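You operate a simulated robot arm through the tools that you are given. There is no shell and no other tool. Be economical: measure what you need, move in short steps, check, and stop when the job is done.

The job below is to be done with a simulated robot arm. You get a single attempt, and the scene is never put back.

JOB
Put things in order on the top of the oak table. At the end: the tall yellow tank (marked "NEW") stands where the red tube plug stood; the grey ledger stands where the short blue tank stood; the red tube plug stands on top of the beige small brown parcel; the short blue tank stands where the tall yellow tank stood; whatever was shut is shut again. Leave all else as you found it, and nothing knocked over.

The check looks at the end state, three seconds after you hand in, the way a careful person would. Anything else that was tipped, shoved, dropped, spilled or broken makes it a failure.

ROBOT AND FRAMES
A 6-joint arm with a two-finger parallel gripper, fixed in place. Base frame: the origin is at the foot of the arm, x ahead of it, y to its left, z up; the work surface is at about z = 76. Units: cm, rad, N and s.
With the tool pointing down near the work surface it reaches from about 26 to 68 cm from the base axis. Its first joint turns from -1.152 to 1.152 rad. Payload 2.9 kg.
The tool frame sits at the grasp point between the pads (the TCP): z along the fingers, y along the line on which they close. The tips reach 3 cm beyond it. Largest opening 11 cm; finger width 2, thickness 1; the body of the gripper, 4.8 by 11.2 cm, starts 5.5 cm behind the TCP.
Orientation is that of the tool frame in the base frame, as [roll, pitch, yaw] about the fixed x, y, z axes, in that order (R = Rz(yaw) Ry(pitch) Rx(roll)). With the fingers straight down and closing along the base's y, the tool's x points along the base's -x, its y along +y and its z along -z.

CONTROLS
- The arm moves only by the tool nudge_tool. Its arguments are lists of equal length, an entry for each row: "hand": the closure in counts, from 0 (fully open) to 255 (shut); "travel": the shift along the base's x, y, z in cm, a list of three; "turn": the turn, a rotation vector about the base's x, y, z in rad, a list of three. In form: {"hand": [hand, ...], "travel": [[x, y, z], ...], "turn": [[ax, ay, az], ...]}. A call has 1 to 20 rows; each row shifts and turns the commanded pose from where the row before left it. Rows are played at 5 a second. More than 5 cm and 0.15 rad between two rows, or a gripper value outside its range, and nothing of the call is played. A pose out of reach is approached as far as the arm can. The call stops where the force on the tool passes 40 N (or 10 N more than at its start, if that is more) or the arm is blocked; 0.2 s more then pass. Each finger travels about 10.8 cm/s and halts on what it meets, pressing with about 42 N; the grip force reading is that of the motor and also rises with nothing between the fingers. The clock runs only during rows and for 0.2 s after the last one: add rows that do not move to give the fingers time. The reply holds the time, the measured pose of the TCP, the force on the tool along the base axes, the opening and the grip force, in the units named above and with some noise.
- Cameras (640 x 400 px; columns grow to the right, rows downward): "scene" is fixed at [8.58, 44.04, 138.04]; the picture's right is [-0.65, -0.76, 0.00], its down [-0.46, 0.39, -0.80] and it looks along [0.61, -0.52, -0.60] (base axes); focal length 343 px, centre (320, 200). "wrist" rides on the gripper at [7.2, 1.7, -10.3] in the tool frame; the picture's right is [-0.23, 0.97, 0.00], its down [-0.76, -0.18, -0.62] and it looks along [-0.61, -0.14, 0.78] (tool axes); focal length 222 px, centre (320, 200). There is no depth. A picture from a camera that has moved, and an enlarged one, comes with that camera's place and axes in the base frame and with its lens.
- capture(camera): a new picture of that camera. No time passes.
- enlarge(camera, box): a new picture of the part [left, top, right, bottom] of that camera's present view, enlarged. No time passes.
- finish_job(): hands the job in; it is judged then, once.

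Go step by step. Nothing tells you positions but the pictures and the camera data: compare them with the known pose of the tool, close in by small moves and look again before you grip or let go. The budget is 120 turns and 64 pictures, counting those below and the enlarged ones. Unless the task says otherwise, let go and move clear before handing in, and close with one line.

The tools are called after "Request:" as a command line: name --argument value ..., lists and objects as JSON in quotes. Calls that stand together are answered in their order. nudge_tool: Moves the arm, as the interface text tells. Its arguments: {"type":"object","properties":{"hand":{"type":"array","items":{"type":"number"}},"travel":{"type":"array","items":{"type":"array","items":{"type":"number"}}},"turn":{"type":"array","items":{"type":"array","items":{"type":"number"}}}},"required":["hand","travel","turn"]} The other tools are called the same way: capture (camera) takes a picture; enlarge (camera, box) takes an enlarged picture of a part of a camera's view; finish_job () hands the job in.

At the start:

```text
time_s: 0.0
ee_pos: [43.6, -14.27, 103.07]
tcp_rot: [3.141, 0.001, -3.142]
ft_force: [0.5, 0.2, -0.2]
grip_width: 11.0
gripper_force: 0.0
```

scene: 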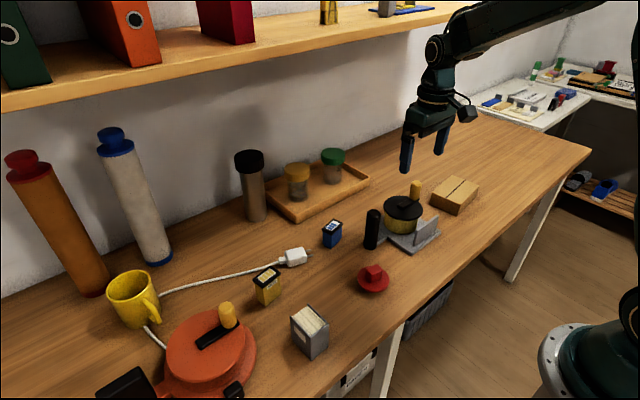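
wrist: 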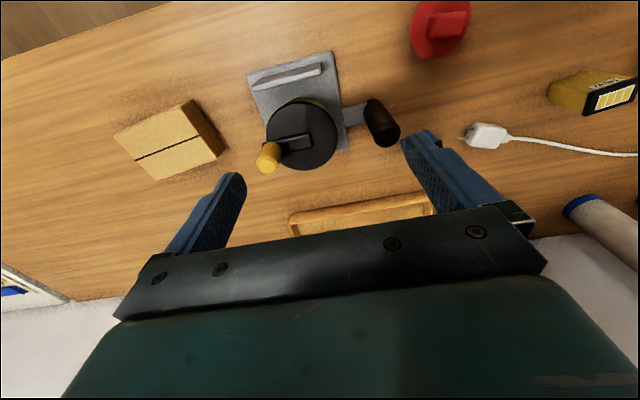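

I see the ledger (grey box), yellow and blue tanks, red plug and parcel on the table. I'll enlarge to measure them.

Request:
enlarge --camera "scene" --box '[230, 200, 400, 370]'

Request:
enlarge --camera "scene" --box '[340, 150, 500, 310]'

```text
2.35 times, centred on (315, 285) of scene
camera zoom: at [8.58, 44.04, 138.04], right [-0.65, -0.76, 0.0], down [-0.46, 0.39, -0.8], along [0.61, -0.52, -0.6], focal length 807 px, centre (332, 0)
```

zoom: 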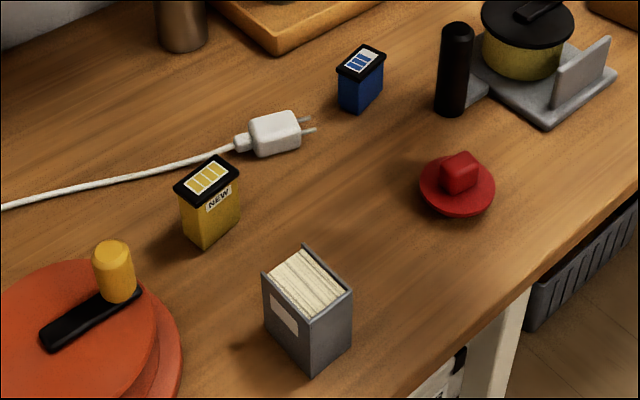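

```text
2.50 times, centred on (420, 230) of scene
camera zoom: at [8.58, 44.04, 138.04], right [-0.65, -0.76, 0.0], down [-0.46, 0.39, -0.8], along [0.61, -0.52, -0.6], focal length 858 px, centre (70, 125)
```

zoom: 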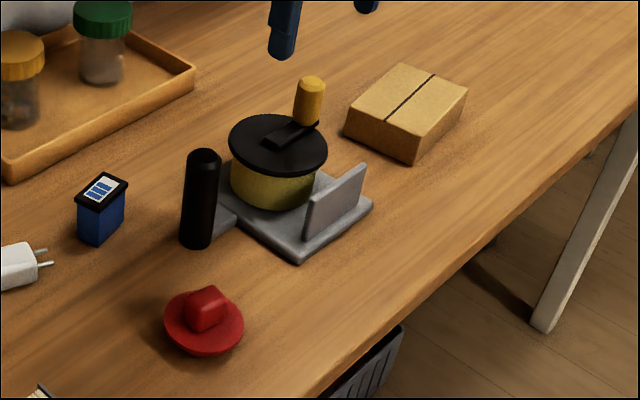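

Tentative positions: red plug (40,1.5), yellow (52,21.7), blue (55.8,-0.5), ledger (38,21.7), parcel about (45,-41). The moves need no parking spot: red, then yellow, blue, ledger. I'll move above the red plug for a closer look, photographing the parcel first.

Request:
nudge_tool --hand '[0, 0, 0, 0, 0, 0, 0]' --travel '[[0, -4.5, 0], [0, -4.5, 0], [0, -4.5, 0], [0, -4.5, 0], [0, -4.5, 0], [0, -4.2, 0], [0, 0, 0]]' --turn '[[0, 0, 0], [0, 0, 0], [0, 0, 0], [0, 0, 0], [0, 0, 0], [0, 0, 0], [0, 0, 0]]'

Request:
capture --camera "wrist"

Request:
nudge_tool --hand '[0, 0, 0, 0, 0, 0, 0, 0, 0, 0, 0]' --travel '[[-0.4, 4.3, 0], [-0.4, 4.3, 0], [-0.4, 4.3, 0], [-0.4, 4.3, 0], [-0.4, 4.3, 0], [-0.4, 4.3, 0], [-0.4, 4.3, 0], [-0.4, 4.3, 0], [-0.4, 4.3, -2], [0, 3.5, -4], [0, 0, 0]]' --turn '[[0, 0, 0], [0, 0, 0], [0, 0, 0], [0, 0, 0], [0, 0, 0], [0, 0, 0], [0, 0, 0], [0, 0, 0], [0, 0, 0], [0, 0, 0], [0, 0, 0]]'

Request:
capture --camera "wrist"

```text
time_s: 1.6
ee_pos: [43.54, -41.05, 102.91]
tcp_rot: [3.14, 0.0, -3.141]
ft_force: [0.2, -0.2, -0.1]
grip_width: 10.98
gripper_force: 0.0
```

```text
59 pictures are left
camera wrist: at [36.42, -39.26, 113.17], right [0.23, 0.97, 0.0], down [0.76, -0.18, 0.62], along [0.61, -0.14, -0.78], focal length 222 px, centre (320, 200)
```

wrist: 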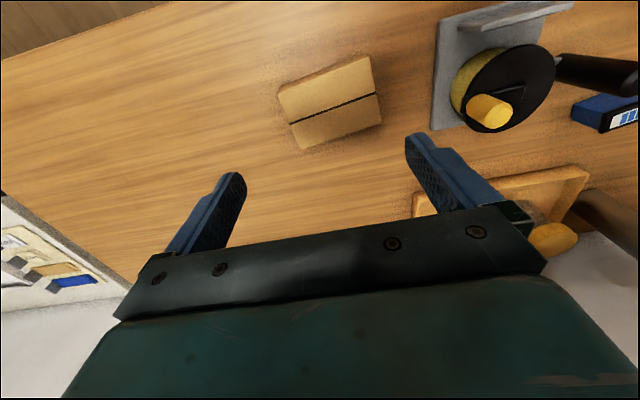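

```text
refused: row 10 steps farther than a row can; nothing moved
```

```text
58 pictures are left
camera wrist: at [36.42, -39.26, 113.17], right [0.23, 0.97, 0.0], down [0.76, -0.18, 0.62], along [0.61, -0.14, -0.78], focal length 222 px, centre (320, 200)
```

wrist: 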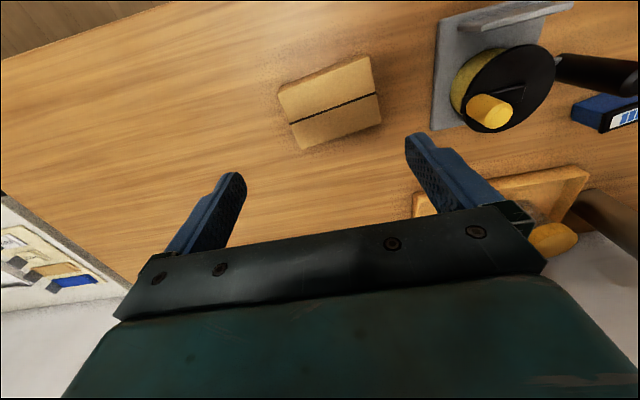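

I'll zoom in on the parcel from here, then go over to the plug.

Request:
enlarge --camera "wrist" --box '[250, 40, 410, 170]'

Request:
nudge_tool --hand '[0, 0, 0, 0, 0, 0, 0, 0, 0, 0, 0]' --travel '[[-0.4, 4.3, 0], [-0.4, 4.3, 0], [-0.4, 4.3, 0], [-0.4, 4.3, 0], [-0.4, 4.3, 0], [-0.4, 4.3, 0], [-0.4, 4.3, 0], [-0.4, 4.3, 0], [-0.4, 4.3, -2], [0, 2.7, -4], [0, 0, 0]]' --turn '[[0, 0, 0], [0, 0, 0], [0, 0, 0], [0, 0, 0], [0, 0, 0], [0, 0, 0], [0, 0, 0], [0, 0, 0], [0, 0, 0], [0, 0, 0], [0, 0, 0]]'

Request:
capture --camera "wrist"

```text
3.08 times, centred on (330, 105) of wrist
camera zoom: at [36.42, -39.26, 113.17], right [0.23, 0.97, 0.0], down [0.76, -0.18, 0.62], along [0.61, -0.14, -0.78], focal length 684 px, centre (289, 492)
```

zoom: 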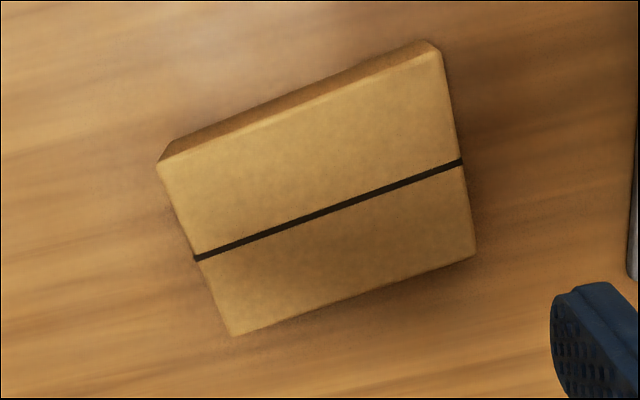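

```text
time_s: 4.0
ee_pos: [40.16, 0.53, 96.96]
tcp_rot: [3.141, 0.001, -3.141]
ft_force: [-0.3, 1.0, 0.8]
grip_width: 11.01
gripper_force: 0.1
```

```text
56 pictures are left
camera wrist: at [32.92, 2.29, 107.2], right [0.23, 0.97, 0.0], down [0.76, -0.18, 0.62], along [0.61, -0.14, -0.78], focal length 222 px, centre (320, 200)
```

wrist: 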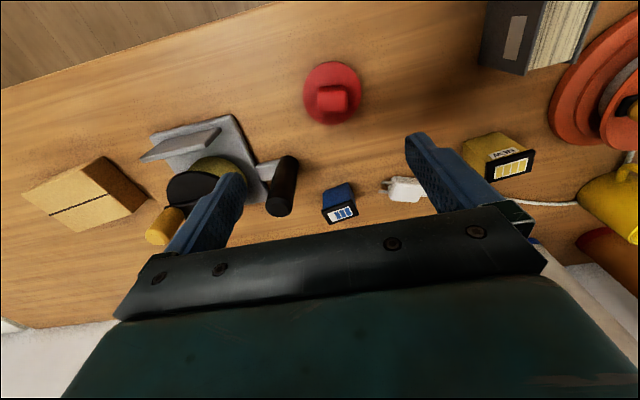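

The parcel's top centre is near (46.5,-39.8), at z≈79.5. Now I'll zoom on the plug and the blue and yellow tanks from the wrist.

Request:
enlarge --camera "wrist" --box '[290, 50, 370, 130]'

Request:
enlarge --camera "wrist" --box '[300, 110, 560, 240]'

Request:
enlarge --camera "scene" --box '[340, 250, 404, 300]'

```text
5.00 times, centred on (330, 90) of wrist
camera zoom: at [32.92, 2.29, 107.2], right [0.23, 0.97, 0.0], down [0.76, -0.18, 0.62], along [0.61, -0.14, -0.78], focal length 1111 px, centre (270, 750)
```

zoom: 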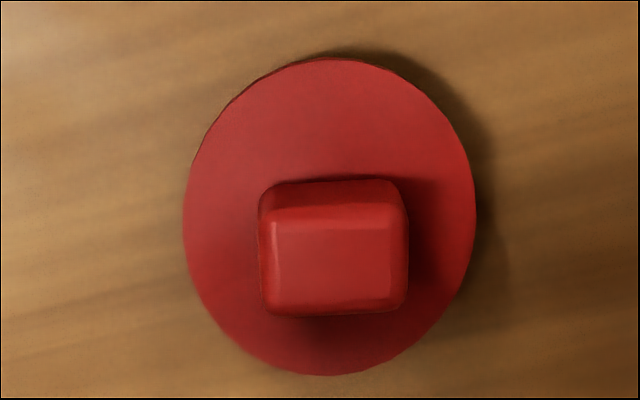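

```text
2.46 times, centred on (430, 175) of wrist
camera zoom: at [32.92, 2.29, 107.2], right [0.23, 0.97, 0.0], down [0.76, -0.18, 0.62], along [0.61, -0.14, -0.78], focal length 547 px, centre (49, 262)
```

zoom: 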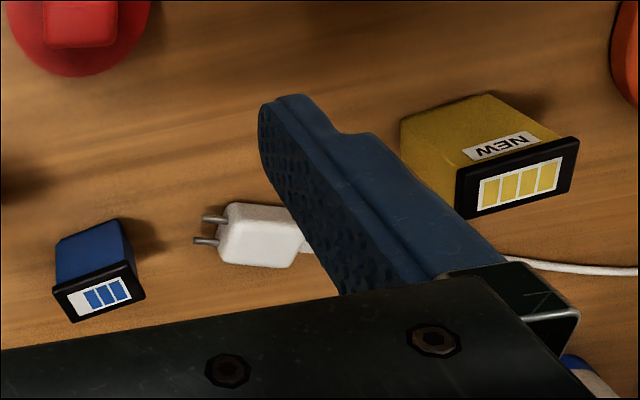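

```text
8.00 times, centred on (372, 275) of scene
camera zoom: at [8.58, 44.04, 138.04], right [-0.65, -0.76, 0.0], down [-0.46, 0.39, -0.8], along [0.61, -0.52, -0.6], focal length 2744 px, centre (-96, -400)
```

zoom: 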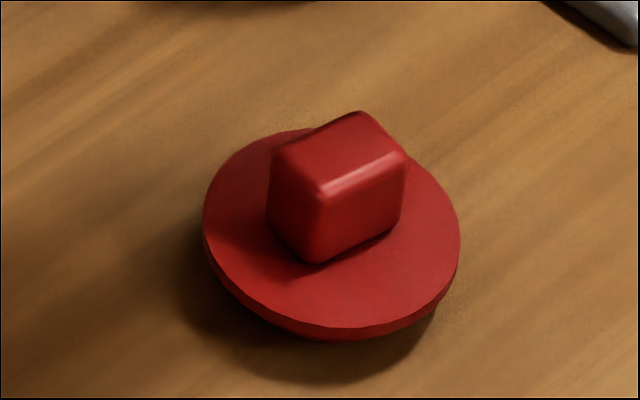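

The plug is a flanged cap with a 3.4 cm knob, knob top at about z 80.5, centred near (40.0,2.15) and turned about -0.22 rad. I'll align over it, partly close, and descend.

Request:
nudge_tool --hand '[100, 120, 120, 120, 120, 120, 120]' --travel '[[0, 0.8, 0], [-0.1, 0.85, 0], [0, 0, -3.5], [0, 0, -3.5], [0, 0, -2.5], [0, 0, -2], [0, 0, 0]]' --turn '[[0, 0, -0.11], [0, 0, -0.11], [0, 0, 0], [0, 0, 0], [0, 0, 0], [0, 0, 0], [0, 0, 0]]'

Request:
enlarge --camera "scene" --box '[320, 210, 430, 310]'

Request:
capture --camera "wrist"

```text
time_s: 5.6
ee_pos: [39.85, 2.03, 85.42]
tcp_rot: [-3.141, 0.0, 2.924]
ft_force: [0.2, -0.1, -0.8]
grip_width: 5.82
gripper_force: 0.1
```

```text
4.00 times, centred on (375, 260) of scene
camera zoom: at [8.58, 44.04, 138.04], right [-0.65, -0.76, 0.0], down [-0.46, 0.39, -0.8], along [0.61, -0.52, -0.6], focal length 1372 px, centre (100, -40)
```

zoom: 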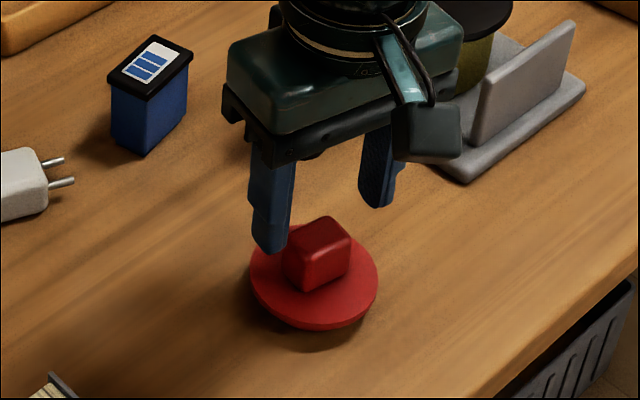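

```text
51 pictures are left
camera wrist: at [33.22, 5.44, 95.6], right [0.43, 0.9, 0.0], down [0.7, -0.34, 0.62], along [0.56, -0.27, -0.78], focal length 222 px, centre (320, 200)
```

wrist: 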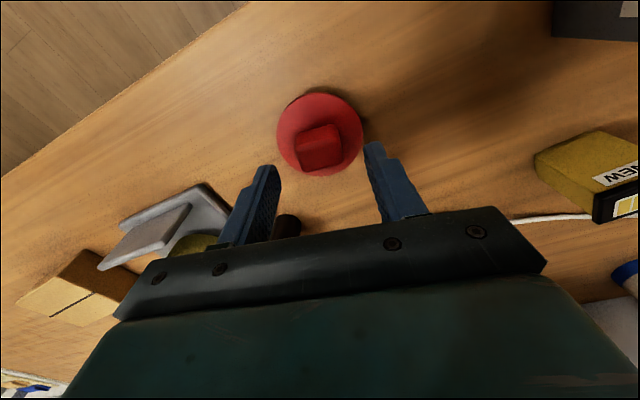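

The knob sits slightly at +y of the tool. I'll correct and descend so the tips stop just above the flange.

Request:
nudge_tool --hand '[120, 120, 120, 120]' --travel '[[-0.15, 0.25, -1.5], [0, 0, -1], [0, 0, -0.9], [0, 0, 0]]' --turn '[[0, 0, 0], [0, 0, 0], [0, 0, 0], [0, 0, 0]]'

Request:
enlarge --camera "scene" --box '[340, 235, 404, 295]'

```text
time_s: 6.6
ee_pos: [39.75, 2.4, 81.79]
tcp_rot: [3.141, 0.0, 2.922]
ft_force: [-0.1, -0.2, 1.1]
grip_width: 5.82
gripper_force: 0.1
```

```text
6.67 times, centred on (372, 265) of scene
camera zoom: at [8.58, 44.04, 138.04], right [-0.65, -0.76, 0.0], down [-0.46, 0.39, -0.8], along [0.61, -0.52, -0.6], focal length 2287 px, centre (-27, -233)
```

zoom: 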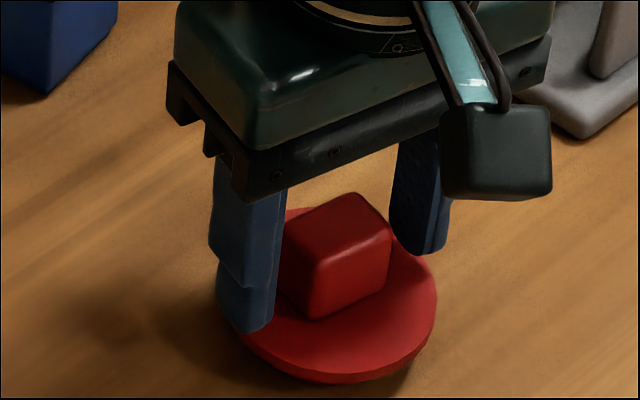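

Tips are just above the flange and straddle the knob. Closing and lifting slightly.

Request:
nudge_tool --hand '[170, 220, 255, 255, 255, 255]' --travel '[[0, 0, 0], [0, 0, 0], [0, 0, 0], [0, 0, 0], [0, 0, 1], [0, 0, 2]]' --turn '[[0, 0, 0], [0, 0, 0], [0, 0, 0], [0, 0, 0], [0, 0, 0], [0, 0, 0]]'

Request:
enlarge --camera "scene" --box '[330, 215, 410, 295]'

```text
time_s: 8.0
ee_pos: [39.63, 2.52, 85.06]
tcp_rot: [3.141, 0.0, 2.922]
ft_force: [-0.5, 0.4, -0.4]
grip_width: 3.23
gripper_force: 42.0
```

```text
5.00 times, centred on (370, 255) of scene
camera zoom: at [8.58, 44.04, 138.04], right [-0.65, -0.76, 0.0], down [-0.46, 0.39, -0.8], along [0.61, -0.52, -0.6], focal length 1715 px, centre (70, -75)
```

zoom: 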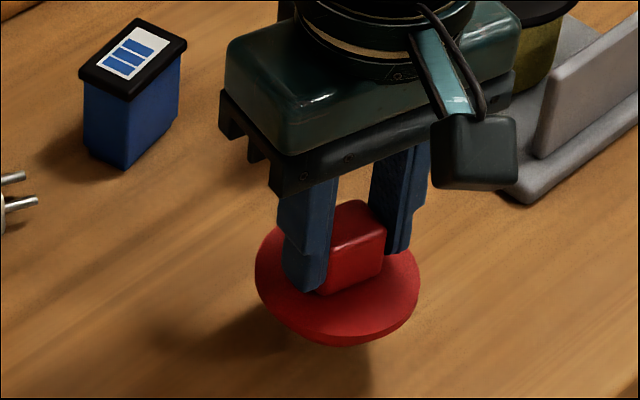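

Plug is gripped and lifted. I'll carry it high over to the parcel.

Request:
nudge_tool --hand '[255, 255, 255, 255, 255, 255, 255, 255, 255, 255, 255, 255, 255, 255, 255, 255]' --travel '[[0, 0, 4], [0, 0, 4], [0, 0, 4], [0, 0, 4], [0.69, -4.23, 0], [0.69, -4.23, 0], [0.69, -4.23, 0], [0.69, -4.23, 0], [0.69, -4.23, 0], [0.69, -4.23, 0], [0.69, -4.23, 0], [0.69, -4.23, 0], [0.69, -4.23, 0], [0.69, -4.23, 0], [0, 0, -4], [0, 0, -4]]' --turn '[[0, 0, 0], [0, 0, 0], [0, 0, 0], [0, 0, 0], [0, 0, 0], [0, 0, 0], [0, 0, 0], [0, 0, 0], [0, 0, 0], [0, 0, 0], [0, 0, 0], [0, 0, 0], [0, 0, 0], [0, 0, 0], [0, 0, 0], [0, 0, 0]]'

Request:
capture --camera "wrist"

Request:
enlarge --camera "scene" --box '[400, 110, 520, 230]'

```text
time_s: 11.4
ee_pos: [46.67, -39.97, 93.11]
tcp_rot: [3.14, -0.001, 2.922]
ft_force: [-0.2, 0.0, -0.5]
grip_width: 3.27
gripper_force: 42.1
```

```text
48 pictures are left
camera wrist: at [39.94, -36.69, 103.34], right [0.43, 0.9, 0.0], down [0.7, -0.34, 0.62], along [0.56, -0.27, -0.78], focal length 222 px, centre (320, 200)
```

wrist: 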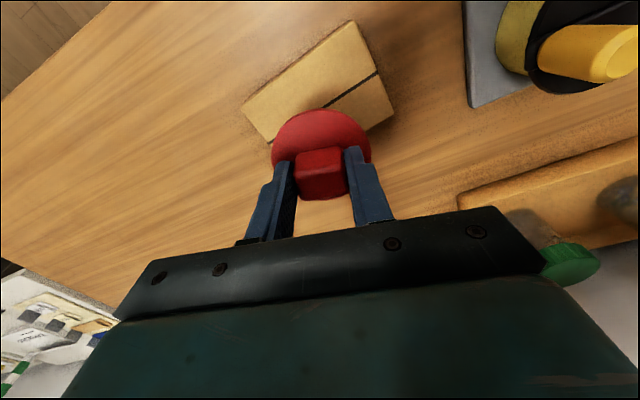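

```text
3.33 times, centred on (460, 170) of scene
camera zoom: at [8.58, 44.04, 138.04], right [-0.65, -0.76, 0.0], down [-0.46, 0.39, -0.8], along [0.61, -0.52, -0.6], focal length 1144 px, centre (-147, 300)
```

zoom: 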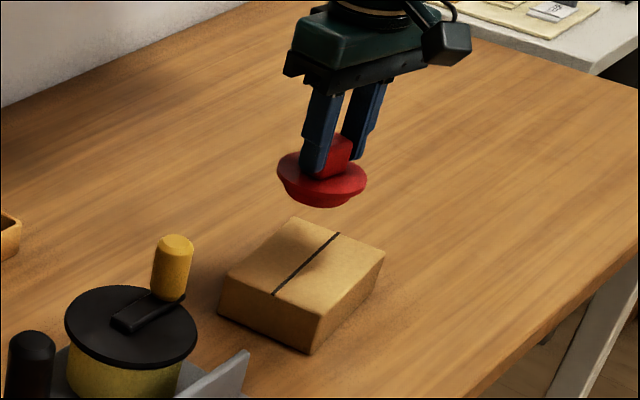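

Alignment looks good, with a small correction of about -0.3 in x. Descending close to the parcel top.

Request:
nudge_tool --hand '[255, 255, 255, 255]' --travel '[[-0.3, 0.2, -3], [0, 0, -2], [0, 0, -1.3], [0, 0, 0]]' --turn '[[0, 0, 0], [0, 0, 0], [0, 0, 0], [0, 0, 0]]'

Request:
enlarge --camera "scene" --box '[410, 130, 510, 230]'

```text
time_s: 12.4
ee_pos: [46.25, -39.8, 86.88]
tcp_rot: [-3.141, 0.0, 2.921]
ft_force: [-0.1, -0.5, 0.0]
grip_width: 3.24
gripper_force: 42.5
```

```text
4.00 times, centred on (460, 180) of scene
camera zoom: at [8.58, 44.04, 138.04], right [-0.65, -0.76, 0.0], down [-0.46, 0.39, -0.8], along [0.61, -0.52, -0.6], focal length 1372 px, centre (-240, 280)
```

zoom: 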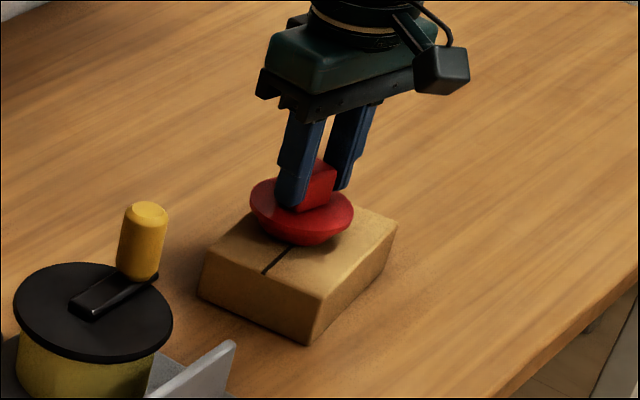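

Close above the parcel and centred. Lowering in fine steps and watching force.

Request:
nudge_tool --hand '[255, 255, 255, 255]' --travel '[[0, 0, -0.4], [0, 0, -0.4], [0, 0, -0.3], [0, 0, 0]]' --turn '[[0, 0, 0], [0, 0, 0], [0, 0, 0], [0, 0, 0]]'

Request:
enlarge --camera "scene" --box '[430, 150, 490, 210]'

```text
time_s: 13.4
ee_pos: [46.48, -39.78, 86.06]
tcp_rot: [-3.138, 0.008, 2.924]
ft_force: [-2.8, 5.0, 37.1]
grip_width: 3.27
gripper_force: 42.3
```

```text
6.67 times, centred on (460, 180) of scene
camera zoom: at [8.52, 44.1, 138.03], right [-0.65, -0.76, 0.0], down [-0.45, 0.39, -0.8], along [0.61, -0.52, -0.6], focal length 2287 px, centre (-613, 333)
```

zoom: 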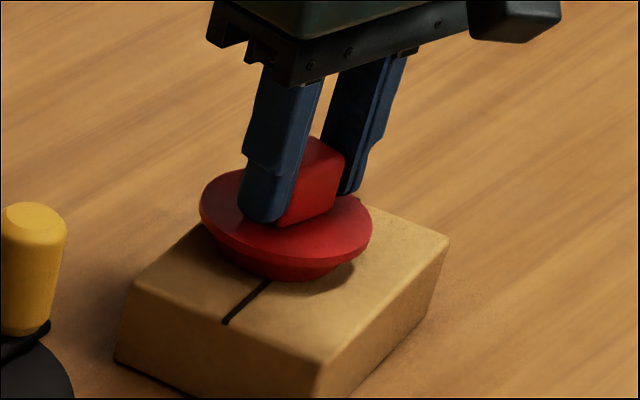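

In contact. I'll relax the pressure, open gently and retreat upward.

Request:
nudge_tool --hand '[255, 255, 160, 110, 90, 90, 90, 60, 0]' --travel '[[0, 0, 0.3], [0, 0, 0], [0, 0, 0], [0, 0, 0], [0, 0, 0], [0, 0, 1.5], [0, 0, 3], [0, 0, 4], [0, 0, 4]]' --turn '[[0, 0, 0], [0, 0, 0], [0, 0, 0], [0, 0, 0], [0, 0, 0], [0, 0, 0], [0, 0, 0], [0, 0, 0], [0, 0, 0]]'

Request:
enlarge --camera "scene" --box '[410, 130, 510, 230]'

```text
time_s: 15.4
ee_pos: [46.4, -39.7, 98.61]
tcp_rot: [-3.141, -0.001, 2.922]
ft_force: [-0.7, 0.1, -0.3]
grip_width: 10.99
gripper_force: 0.1
```

```text
4.00 times, centred on (460, 180) of scene
camera zoom: at [8.58, 44.04, 138.04], right [-0.65, -0.76, 0.0], down [-0.46, 0.39, -0.8], along [0.61, -0.52, -0.6], focal length 1372 px, centre (-240, 280)
```

zoom: 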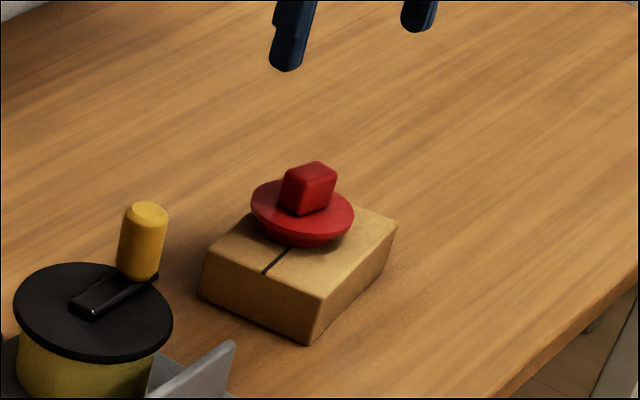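

Red plug is standing on the parcel. Next I fly to the yellow tank for a close look.

Request:
nudge_tool --hand '[0, 0, 0, 0, 0, 0, 0, 0, 0, 0, 0, 0, 0, 0, 0]' --travel '[[0.41, 4.38, 0], [0.41, 4.38, 0], [0.41, 4.38, 0], [0.41, 4.38, 0], [0.41, 4.38, 0], [0.41, 4.38, 0], [0.41, 4.38, 0], [0.41, 4.38, 0], [0.41, 4.38, 0], [0.41, 4.38, 0], [0.41, 4.38, 0], [0.41, 4.38, 0], [0.41, 4.38, 0], [0.41, 4.38, 0], [0, 0, 0]]' --turn '[[0, 0, 0.11], [0, 0, 0.11], [0, 0, 0], [0, 0, 0], [0, 0, 0], [0, 0, 0], [0, 0, 0], [0, 0, 0], [0, 0, 0], [0, 0, 0], [0, 0, 0], [0, 0, 0], [0, 0, 0], [0, 0, 0], [0, 0, 0]]'

Request:
capture --camera "wrist"

```text
time_s: 18.6
ee_pos: [52.08, 21.71, 98.52]
tcp_rot: [-3.14, -0.001, -3.14]
ft_force: [0.1, -0.3, -0.1]
grip_width: 10.99
gripper_force: 0.1
```

```text
43 pictures are left
camera wrist: at [44.88, 23.47, 108.72], right [0.23, 0.97, 0.0], down [0.76, -0.18, 0.62], along [0.61, -0.14, -0.78], focal length 222 px, centre (320, 200)
```

wrist: 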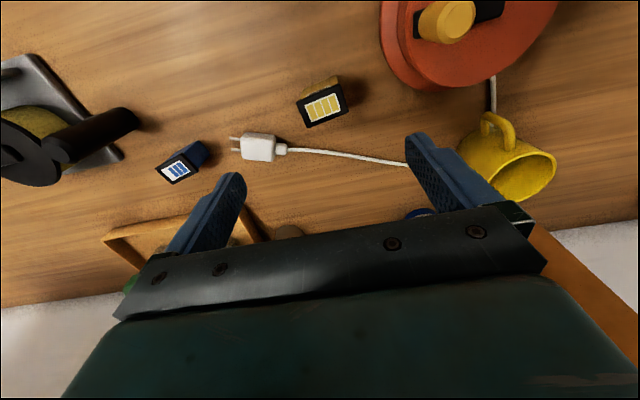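

Request:
enlarge --camera "wrist" --box '[280, 60, 376, 140]'

Request:
enlarge --camera "scene" --box '[235, 250, 299, 314]'

```text
5.00 times, centred on (328, 100) of wrist
camera zoom: at [44.88, 23.47, 108.72], right [0.23, 0.97, 0.0], down [0.76, -0.18, 0.62], along [0.61, -0.14, -0.78], focal length 1111 px, centre (280, 700)
```

zoom: 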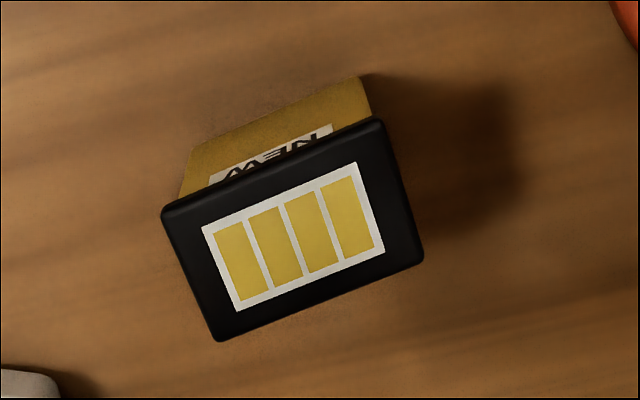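

```text
6.25 times, centred on (267, 282) of scene
camera zoom: at [8.58, 44.04, 138.04], right [-0.65, -0.76, 0.0], down [-0.46, 0.39, -0.8], along [0.61, -0.52, -0.6], focal length 2144 px, centre (651, -312)
```

zoom: 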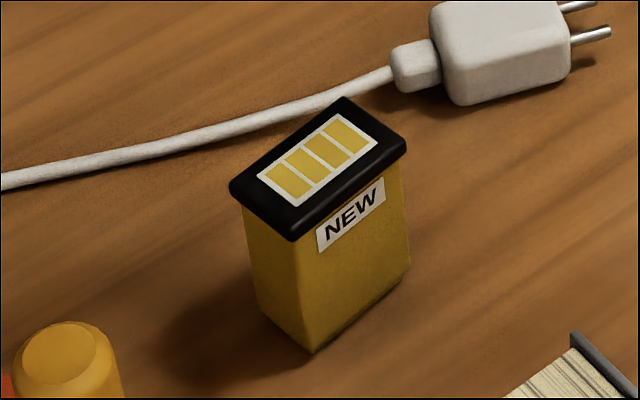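

The yellow tank stands about 6 cm tall, centred near (52.2,21.8) and turned +0.14 rad; its cap is 5.1 by 3.1. I'll align, narrow the opening and descend.

Request:
nudge_tool --hand '[60, 75, 75, 75, 75, 75, 75]' --travel '[[0.1, 0.1, 0], [0, 0, -3.5], [0, 0, -3.5], [0, 0, -3], [0, 0, -2], [0, 0, -1], [0, 0, 0]]' --turn '[[0, 0, 0.14], [0, 0, 0], [0, 0, 0], [0, 0, 0], [0, 0, 0], [0, 0, 0], [0, 0, 0]]'

Request:
capture --camera "wrist"

Request:
enlarge --camera "scene" --box '[225, 220, 315, 310]'

```text
time_s: 20.2
ee_pos: [52.12, 21.66, 85.5]
tcp_rot: [3.139, -0.002, -3.002]
ft_force: [-0.2, 0.1, -0.7]
grip_width: 7.78
gripper_force: 0.1
```

```text
40 pictures are left
camera wrist: at [44.83, 22.42, 95.68], right [0.09, 1.0, 0.0], down [0.78, -0.07, 0.62], along [0.62, -0.06, -0.78], focal length 222 px, centre (320, 200)
```

wrist: 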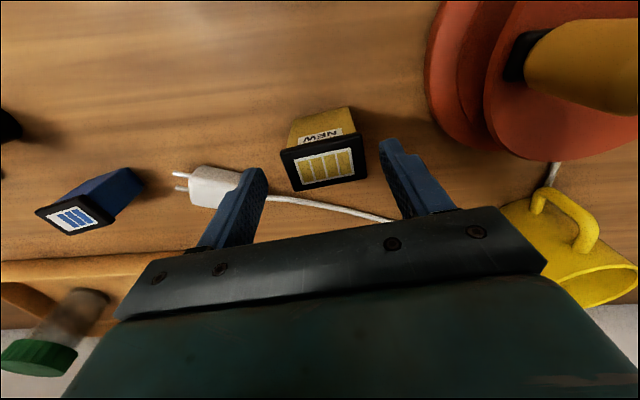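

```text
4.44 times, centred on (270, 265) of scene
camera zoom: at [8.58, 44.04, 138.04], right [-0.65, -0.76, 0.0], down [-0.46, 0.39, -0.8], along [0.61, -0.52, -0.6], focal length 1525 px, centre (542, -89)
```

zoom: 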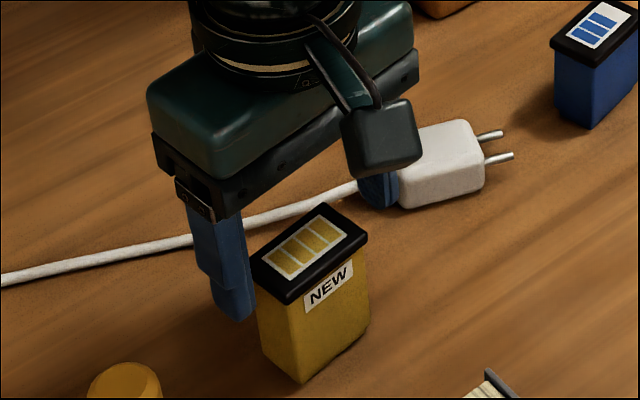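

Cap centre reads about (52.4,22.0), so a small correction, then down to cap level.

Request:
nudge_tool --hand '[75, 75, 75, 75]' --travel '[[0.2, 0.25, -1.5], [0, 0, -1.5], [0, 0, -1.3], [0, 0, 0]]' --turn '[[0, 0, 0], [0, 0, 0], [0, 0, 0], [0, 0, 0]]'

Request:
capture --camera "wrist"

```text
time_s: 21.2
ee_pos: [52.29, 22.05, 81.23]
tcp_rot: [-3.14, -0.001, -3.001]
ft_force: [-0.3, -0.2, 0.0]
grip_width: 7.78
gripper_force: 0.0
```

```text
38 pictures are left
camera wrist: at [45.02, 22.78, 91.41], right [0.09, 1.0, 0.0], down [0.78, -0.07, 0.62], along [0.62, -0.06, -0.78], focal length 222 px, centre (320, 200)
```

wrist: 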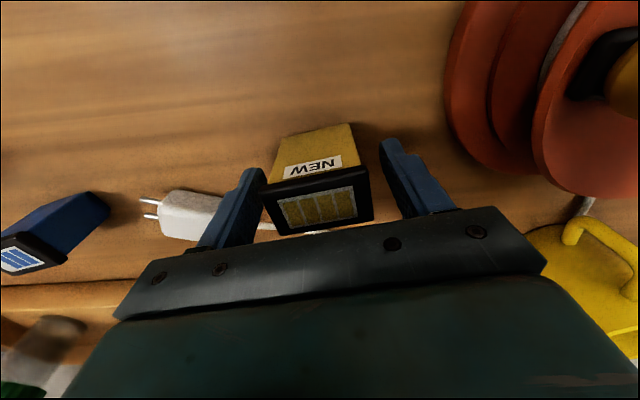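

The tank sits a little toward the -y finger. I'll recenter by -0.35, close and lift slightly.

Request:
nudge_tool --hand '[75, 75, 110, 150, 200, 255, 255, 255]' --travel '[[0, -0.35, 0], [0, 0, 0], [0, 0, 0], [0, 0, 0], [0, 0, 0], [0, 0, 0], [0, 0, 0], [0, 0, 1.5]]' --turn '[[0, 0, 0], [0, 0, 0], [0, 0, 0], [0, 0, 0], [0, 0, 0], [0, 0, 0], [0, 0, 0], [0, 0, 0]]'

Request:
enlarge --camera "scene" --box '[225, 220, 315, 310]'

```text
time_s: 23.0
ee_pos: [52.37, 21.61, 82.71]
tcp_rot: [3.142, 0.0, -3.001]
ft_force: [-0.3, 0.6, -0.4]
grip_width: 5.13
gripper_force: 42.2
```

```text
4.44 times, centred on (270, 265) of scene
camera zoom: at [8.58, 44.04, 138.04], right [-0.65, -0.76, 0.0], down [-0.46, 0.39, -0.8], along [0.61, -0.52, -0.6], focal length 1525 px, centre (542, -89)
```

zoom: 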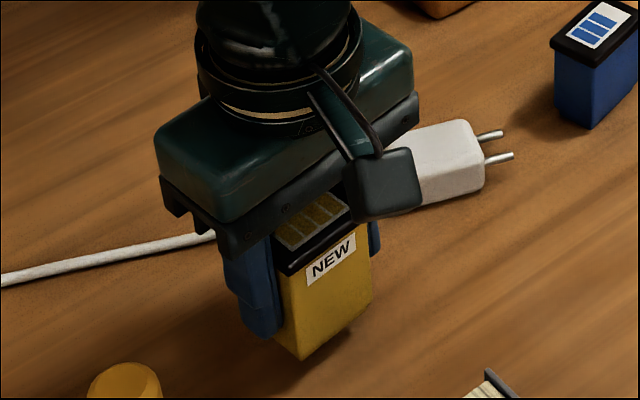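

Tank held. Carrying it to the red plug's old spot (39.7,2.3), stopping just above the table.

Request:
nudge_tool --hand '[255, 255, 255, 255, 255, 255, 255, 255, 255, 255, 255, 255]' --travel '[[0, 0, 4], [0, 0, 4.5], [-2.53, -3.87, 0], [-2.53, -3.87, 0], [-2.53, -3.87, 0], [-2.53, -3.87, 0], [-2.53, -3.87, 0], [0, 0, 0], [0, 0, -4], [0, 0, -3.5], [0, 0, -1.5], [0, 0, 0]]' --turn '[[0, 0, 0], [0, 0, 0], [0, 0, 0], [0, 0, 0], [0, 0, 0], [0, 0, 0], [0, 0, 0], [0, 0, 0], [0, 0, 0], [0, 0, 0], [0, 0, 0], [0, 0, 0]]'

Request:
enlarge --camera "scene" --box '[320, 210, 430, 310]'

```text
time_s: 25.6
ee_pos: [39.74, 2.18, 82.09]
tcp_rot: [-3.141, 0.0, -3.002]
ft_force: [0.4, -0.1, -0.7]
grip_width: 5.14
gripper_force: 42.0
```

```text
4.00 times, centred on (375, 260) of scene
camera zoom: at [8.58, 44.04, 138.04], right [-0.65, -0.76, 0.0], down [-0.46, 0.39, -0.8], along [0.61, -0.52, -0.6], focal length 1372 px, centre (100, -40)
```

zoom: 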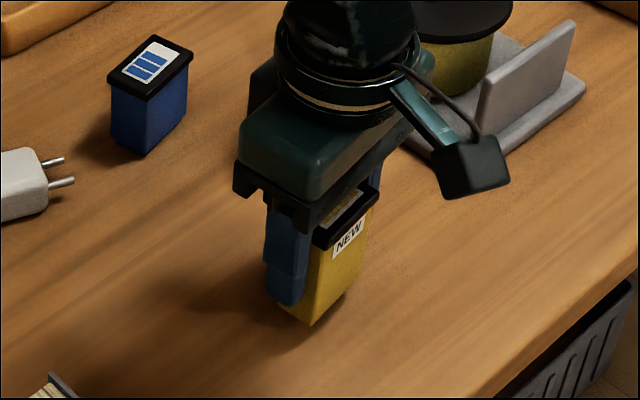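

It is about 0.9 cm above the table. Lowering gently.

Request:
nudge_tool --hand '[255, 255, 255, 255]' --travel '[[0, 0, -0.4], [0, 0, -0.3], [0, 0, -0.1], [0, 0, 0]]' --turn '[[0, 0, 0], [0, 0, 0], [0, 0, 0], [0, 0, 0]]'

```text
time_s: 26.6
ee_pos: [39.75, 2.31, 81.41]
tcp_rot: [3.141, -0.001, -3.001]
ft_force: [0.4, -0.5, -0.6]
grip_width: 5.12
gripper_force: 41.3
```

Request:
nudge_tool --hand '[255, 255, 255, 255]' --travel '[[0, 0, -0.1], [0, 0, -0.1], [0, 0, -0.1], [0, 0, 0]]' --turn '[[0, 0, 0], [0, 0, 0], [0, 0, 0], [0, 0, 0]]'

```text
time_s: 27.6
ee_pos: [39.81, 2.27, 81.13]
tcp_rot: [-3.14, -0.001, -3.0]
ft_force: [-4.6, 0.3, 19.0]
grip_width: 5.13
gripper_force: 42.0
```

Touching the table with 19 N. Ease off a touch, release, and rise.

Request:
nudge_tool --hand '[255, 200, 120, 80, 80, 80, 80, 40, 0, 0]' --travel '[[0, 0, 0.12], [0, 0, 0], [0, 0, 0], [0, 0, 0], [0, 0, 0], [0, 0, 2], [0, 0, 4], [0, 0, 4], [0, 0, 4], [0, 0, 0]]' --turn '[[0, 0, 0], [0, 0, 0], [0, 0, 0], [0, 0, 0], [0, 0, 0], [0, 0, 0], [0, 0, 0], [0, 0, 0], [0, 0, 0], [0, 0, 0]]'

Request:
enlarge --camera "scene" --box '[320, 210, 430, 310]'

```text
time_s: 29.8
ee_pos: [39.63, 2.27, 95.25]
tcp_rot: [-3.141, -0.001, -3.001]
ft_force: [0.8, -0.4, 0.5]
grip_width: 11.02
gripper_force: 0.1
```

```text
4.00 times, centred on (375, 260) of scene
camera zoom: at [8.58, 44.04, 138.04], right [-0.65, -0.76, 0.0], down [-0.46, 0.39, -0.8], along [0.61, -0.52, -0.6], focal length 1372 px, centre (100, -40)
```

zoom: 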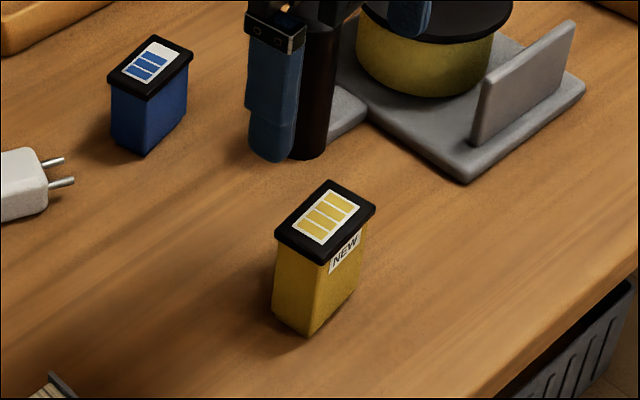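

Yellow is standing well on the plug's spot. On to the blue tank, for a close look.

Request:
nudge_tool --hand '[0, 0, 0, 0, 0, 0]' --travel '[[4, -0.7, 1.5], [4, -0.7, 0], [4, -0.7, 0], [4, -0.6, 0], [0, 0, 0], [0, 0, 0]]' --turn '[[0, 0, 0], [0, 0, 0], [0, 0, 0], [0, 0, 0], [0, 0, 0], [0, 0, 0]]'

Request:
capture --camera "wrist"

Request:
enlarge --camera "scene" --box '[290, 200, 370, 270]'

```text
time_s: 31.2
ee_pos: [55.98, -0.4, 96.74]
tcp_rot: [-3.141, 0.0, -3.001]
ft_force: [-0.4, -0.1, 0.3]
grip_width: 11.0
gripper_force: 0.0
```

```text
34 pictures are left
camera wrist: at [48.58, 0.34, 106.96], right [0.09, 1.0, 0.0], down [0.78, -0.07, 0.62], along [0.62, -0.06, -0.78], focal length 222 px, centre (320, 200)
```

wrist: 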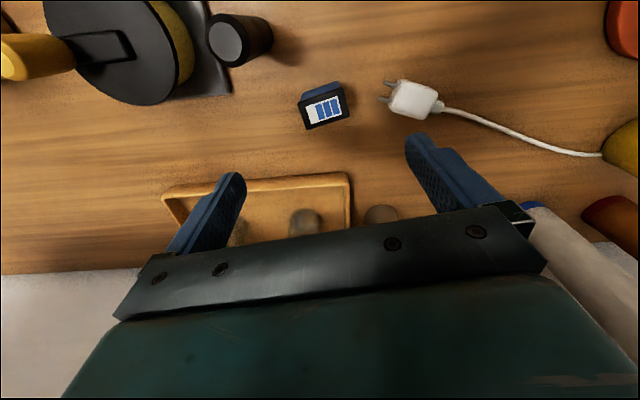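

```text
5.71 times, centred on (330, 235) of scene
camera zoom: at [8.58, 44.04, 138.04], right [-0.65, -0.76, 0.0], down [-0.46, 0.39, -0.8], along [0.61, -0.52, -0.6], focal length 1960 px, centre (263, 0)
```

zoom: 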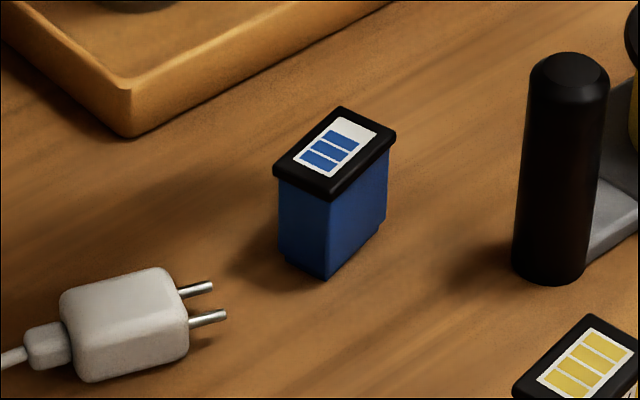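

Blue tank centre is about (55.85,-0.4), yaw about +0.2, top z≈81. Aligning, narrowing the opening (charger prongs start at y≈6.5), and descending partway.

Request:
nudge_tool --hand '[75, 90, 90, 90, 90, 90, 90]' --travel '[[-0.1, 0, 0], [0, 0, 0], [0, 0, -4], [0, 0, -4], [0, 0, -3], [0, 0, -2], [0, 0, 0]]' --turn '[[0, 0, 0.06], [0, 0, 0], [0, 0, 0], [0, 0, 0], [0, 0, 0], [0, 0, 0], [0, 0, 0]]'

Request:
capture --camera "wrist"

Request:
enlarge --camera "scene" --box '[290, 190, 380, 270]'

```text
time_s: 32.8
ee_pos: [55.62, -0.4, 83.7]
tcp_rot: [3.141, -0.002, -2.941]
ft_force: [0.2, -0.1, 0.2]
grip_width: 7.14
gripper_force: 0.0
```

```text
32 pictures are left
camera wrist: at [48.24, -0.13, 93.91], right [0.03, 1.0, 0.0], down [0.78, -0.02, 0.62], along [0.62, -0.02, -0.78], focal length 222 px, centre (320, 200)
```

wrist: 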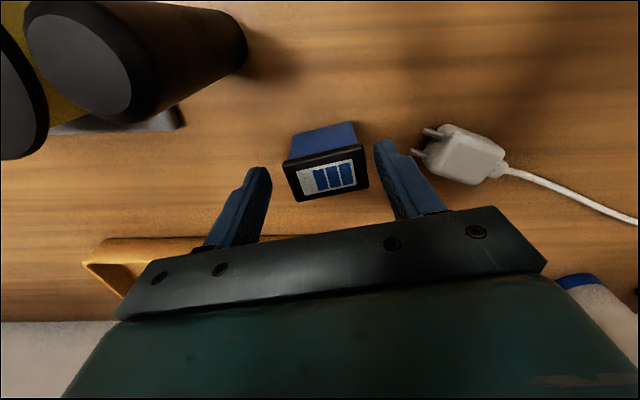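

```text
5.00 times, centred on (335, 230) of scene
camera zoom: at [8.58, 44.04, 138.04], right [-0.65, -0.76, 0.0], down [-0.46, 0.39, -0.8], along [0.61, -0.52, -0.6], focal length 1715 px, centre (245, 50)
```

zoom: 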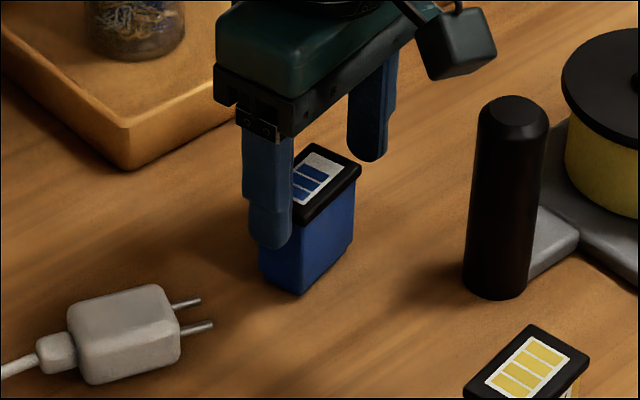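

Looks aligned in yaw. Going down to cap level and checking gaps.

Request:
nudge_tool --hand '[90, 90, 90, 90]' --travel '[[0.1, 0.15, -1.2], [0, 0, -1], [0, 0, -0.9], [0, 0, 0]]' --turn '[[0, 0, 0], [0, 0, 0], [0, 0, 0], [0, 0, 0]]'

Request:
enlarge --camera "wrist" --box '[220, 100, 440, 240]'

Request:
enlarge --camera "scene" --box '[310, 200, 370, 260]'

```text
time_s: 33.8
ee_pos: [55.78, -0.27, 80.55]
tcp_rot: [3.141, 0.0, -2.941]
ft_force: [-0.3, 0.8, -0.7]
grip_width: 7.12
gripper_force: 0.0
```

```text
2.86 times, centred on (330, 170) of wrist
camera zoom: at [48.33, 0.02, 90.85], right [0.03, 1.0, 0.0], down [0.78, -0.02, 0.62], along [0.62, -0.02, -0.78], focal length 635 px, centre (291, 286)
```

zoom: 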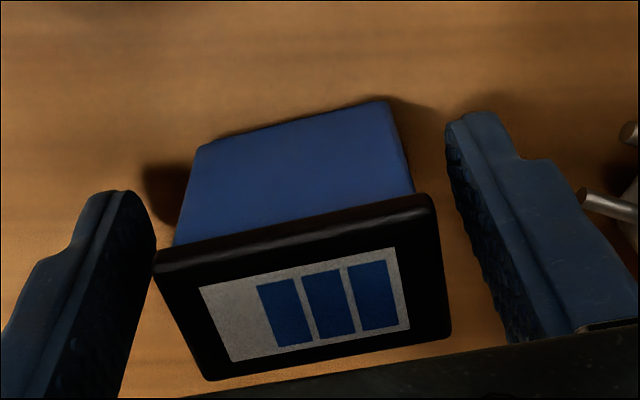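

```text
6.67 times, centred on (340, 230) of scene
camera zoom: at [8.58, 44.04, 138.04], right [-0.65, -0.76, 0.0], down [-0.46, 0.39, -0.8], along [0.61, -0.52, -0.6], focal length 2287 px, centre (187, 0)
```

zoom: 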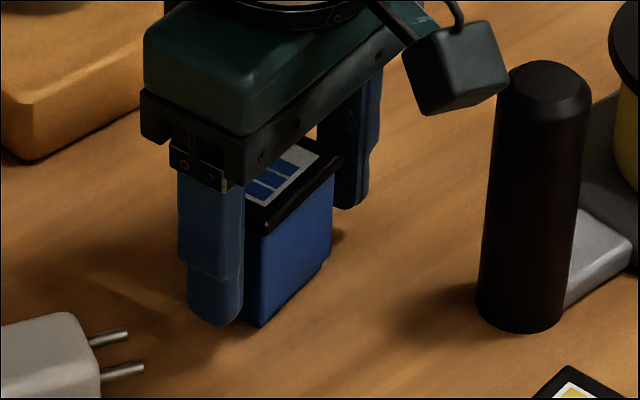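

Gaps are balanced. Closing and lifting.

Request:
nudge_tool --hand '[120, 150, 200, 255, 255, 255, 255]' --travel '[[0, 0, 0], [0, 0, 0], [0, 0, 0], [0, 0, 0], [0, 0, 0], [0, 0, 1.5], [0, 0, 0]]' --turn '[[0, 0, 0], [0, 0, 0], [0, 0, 0], [0, 0, 0], [0, 0, 0], [0, 0, 0], [0, 0, 0]]'

Request:
enlarge --camera "scene" --box '[290, 190, 380, 270]'

```text
time_s: 35.4
ee_pos: [55.64, -0.32, 82.14]
tcp_rot: [-3.141, 0.001, -2.942]
ft_force: [0.3, -0.3, 0.0]
grip_width: 5.07
gripper_force: 42.0
```

```text
5.00 times, centred on (335, 230) of scene
camera zoom: at [8.58, 44.04, 138.04], right [-0.65, -0.76, 0.0], down [-0.46, 0.39, -0.8], along [0.61, -0.52, -0.6], focal length 1715 px, centre (245, 50)
```

zoom: 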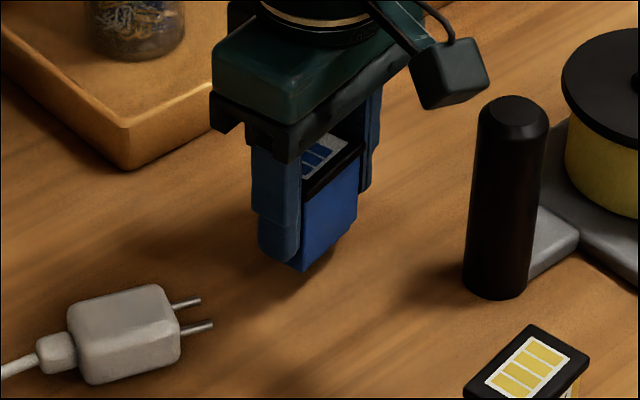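

Blue is held. Carrying it over the charger to yellow's old spot (52.2,21.65).

Request:
nudge_tool --hand '[255, 255, 255, 255, 255, 255, 255, 255, 255, 255, 255, 255]' --travel '[[0, 0, 4], [0, 0, 4.5], [-0.7, 4.4, 0], [-0.7, 4.4, 0], [-0.7, 4.4, 0], [-0.7, 4.4, 0], [-0.7, 4.4, 0], [0, 0, 0], [0, 0, -4], [0, 0, -3.5], [0, 0, -1.7], [0, 0, 0]]' --turn '[[0, 0, 0], [0, 0, -0.06], [0, 0, 0], [0, 0, 0], [0, 0, 0], [0, 0, 0], [0, 0, 0], [0, 0, 0], [0, 0, 0], [0, 0, 0], [0, 0, 0], [0, 0, 0]]'

Request:
enlarge --camera "scene" --box '[225, 220, 315, 310]'

```text
time_s: 38.0
ee_pos: [52.23, 21.7, 81.43]
tcp_rot: [3.141, 0.001, -3.003]
ft_force: [0.0, -0.8, -0.9]
grip_width: 5.08
gripper_force: 41.9
```

```text
4.44 times, centred on (270, 265) of scene
camera zoom: at [8.58, 44.04, 138.04], right [-0.65, -0.76, 0.0], down [-0.46, 0.39, -0.8], along [0.61, -0.52, -0.6], focal length 1525 px, centre (542, -89)
```

zoom: 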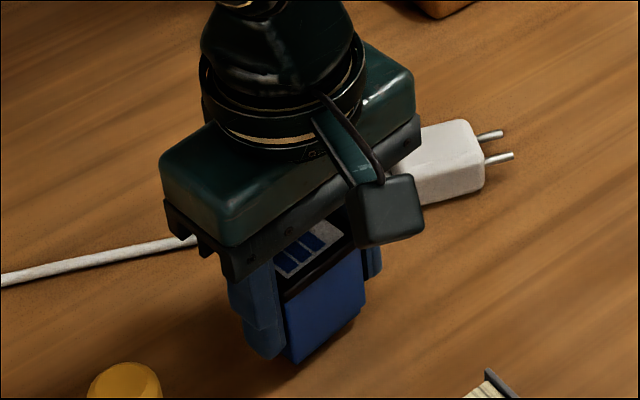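

Just above the table; lowering gently.

Request:
nudge_tool --hand '[255, 255, 255, 255, 255]' --travel '[[0, 0, -0.4], [0, 0, -0.3], [0, 0, -0.1], [0, 0, -0.1], [0, 0, 0]]' --turn '[[0, 0, 0], [0, 0, 0], [0, 0, 0], [0, 0, 0], [0, 0, 0]]'

```text
time_s: 39.2
ee_pos: [52.25, 21.7, 80.61]
tcp_rot: [-3.14, 0.002, -3.002]
ft_force: [-3.7, -0.1, 13.4]
grip_width: 5.09
gripper_force: 42.5
```

Light contact. Releasing and rising.

Request:
nudge_tool --hand '[255, 200, 120, 80, 80, 80, 80, 40, 0, 0]' --travel '[[0, 0, 0.1], [0, 0, 0], [0, 0, 0], [0, 0, 0], [0, 0, 0], [0, 0, 2], [0, 0, 4], [0, 0, 4], [0, 0, 4], [0, 0, 3]]' --turn '[[0, 0, 0], [0, 0, 0], [0, 0, 0], [0, 0, 0], [0, 0, 0], [0, 0, 0], [0, 0, 0], [0, 0, 0], [0, 0, 0], [0, 0, 0]]'

Request:
enlarge --camera "scene" --box '[230, 240, 340, 360]'

```text
time_s: 41.4
ee_pos: [52.21, 21.63, 97.63]
tcp_rot: [-3.141, -0.001, -3.002]
ft_force: [-0.6, -0.6, 0.2]
grip_width: 11.0
gripper_force: 0.0
```

```text
3.33 times, centred on (285, 300) of scene
camera zoom: at [8.58, 44.04, 138.04], right [-0.65, -0.76, 0.0], down [-0.46, 0.39, -0.8], along [0.61, -0.52, -0.6], focal length 1144 px, centre (437, -133)
```

zoom: 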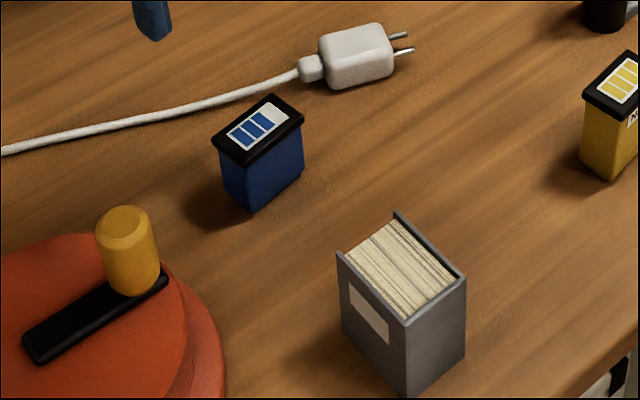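

Blue stands on yellow's old spot. Now the ledger at about (38.1,21.7), top z≈84.

Request:
nudge_tool --hand '[0, 0, 0, 0, 0]' --travel '[[-4.7, 0, 0.5], [-4.7, 0, 0.5], [-4.7, 0, 0.5], [0, 0, 0], [0, 0, 0]]' --turn '[[0, 0, 0], [0, 0, 0], [0, 0, -0.07], [0, 0, 0], [0, 0, 0]]'

Request:
enlarge --camera "wrist" --box '[240, 30, 440, 180]'

Request:
enlarge --camera "scene" --box '[275, 290, 345, 370]'

```text
time_s: 42.6
ee_pos: [38.03, 21.64, 99.22]
tcp_rot: [3.141, -0.001, -3.071]
ft_force: [-0.3, 0.4, -0.3]
grip_width: 11.0
gripper_force: 0.1
```

```text
2.67 times, centred on (340, 105) of wrist
camera zoom: at [30.81, 22.91, 109.4], right [0.16, 0.99, 0.0], down [0.77, -0.12, 0.62], along [0.62, -0.1, -0.78], focal length 592 px, centre (267, 453)
```

zoom: 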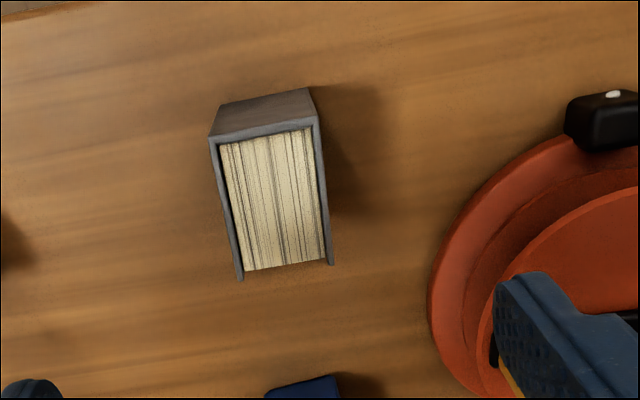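

```text
5.00 times, centred on (310, 330) of scene
camera zoom: at [8.58, 44.04, 138.04], right [-0.65, -0.76, 0.0], down [-0.46, 0.39, -0.8], along [0.61, -0.52, -0.6], focal length 1715 px, centre (370, -450)
```

zoom: 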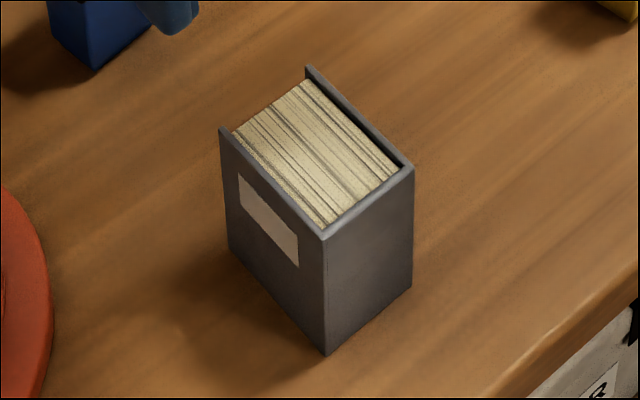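

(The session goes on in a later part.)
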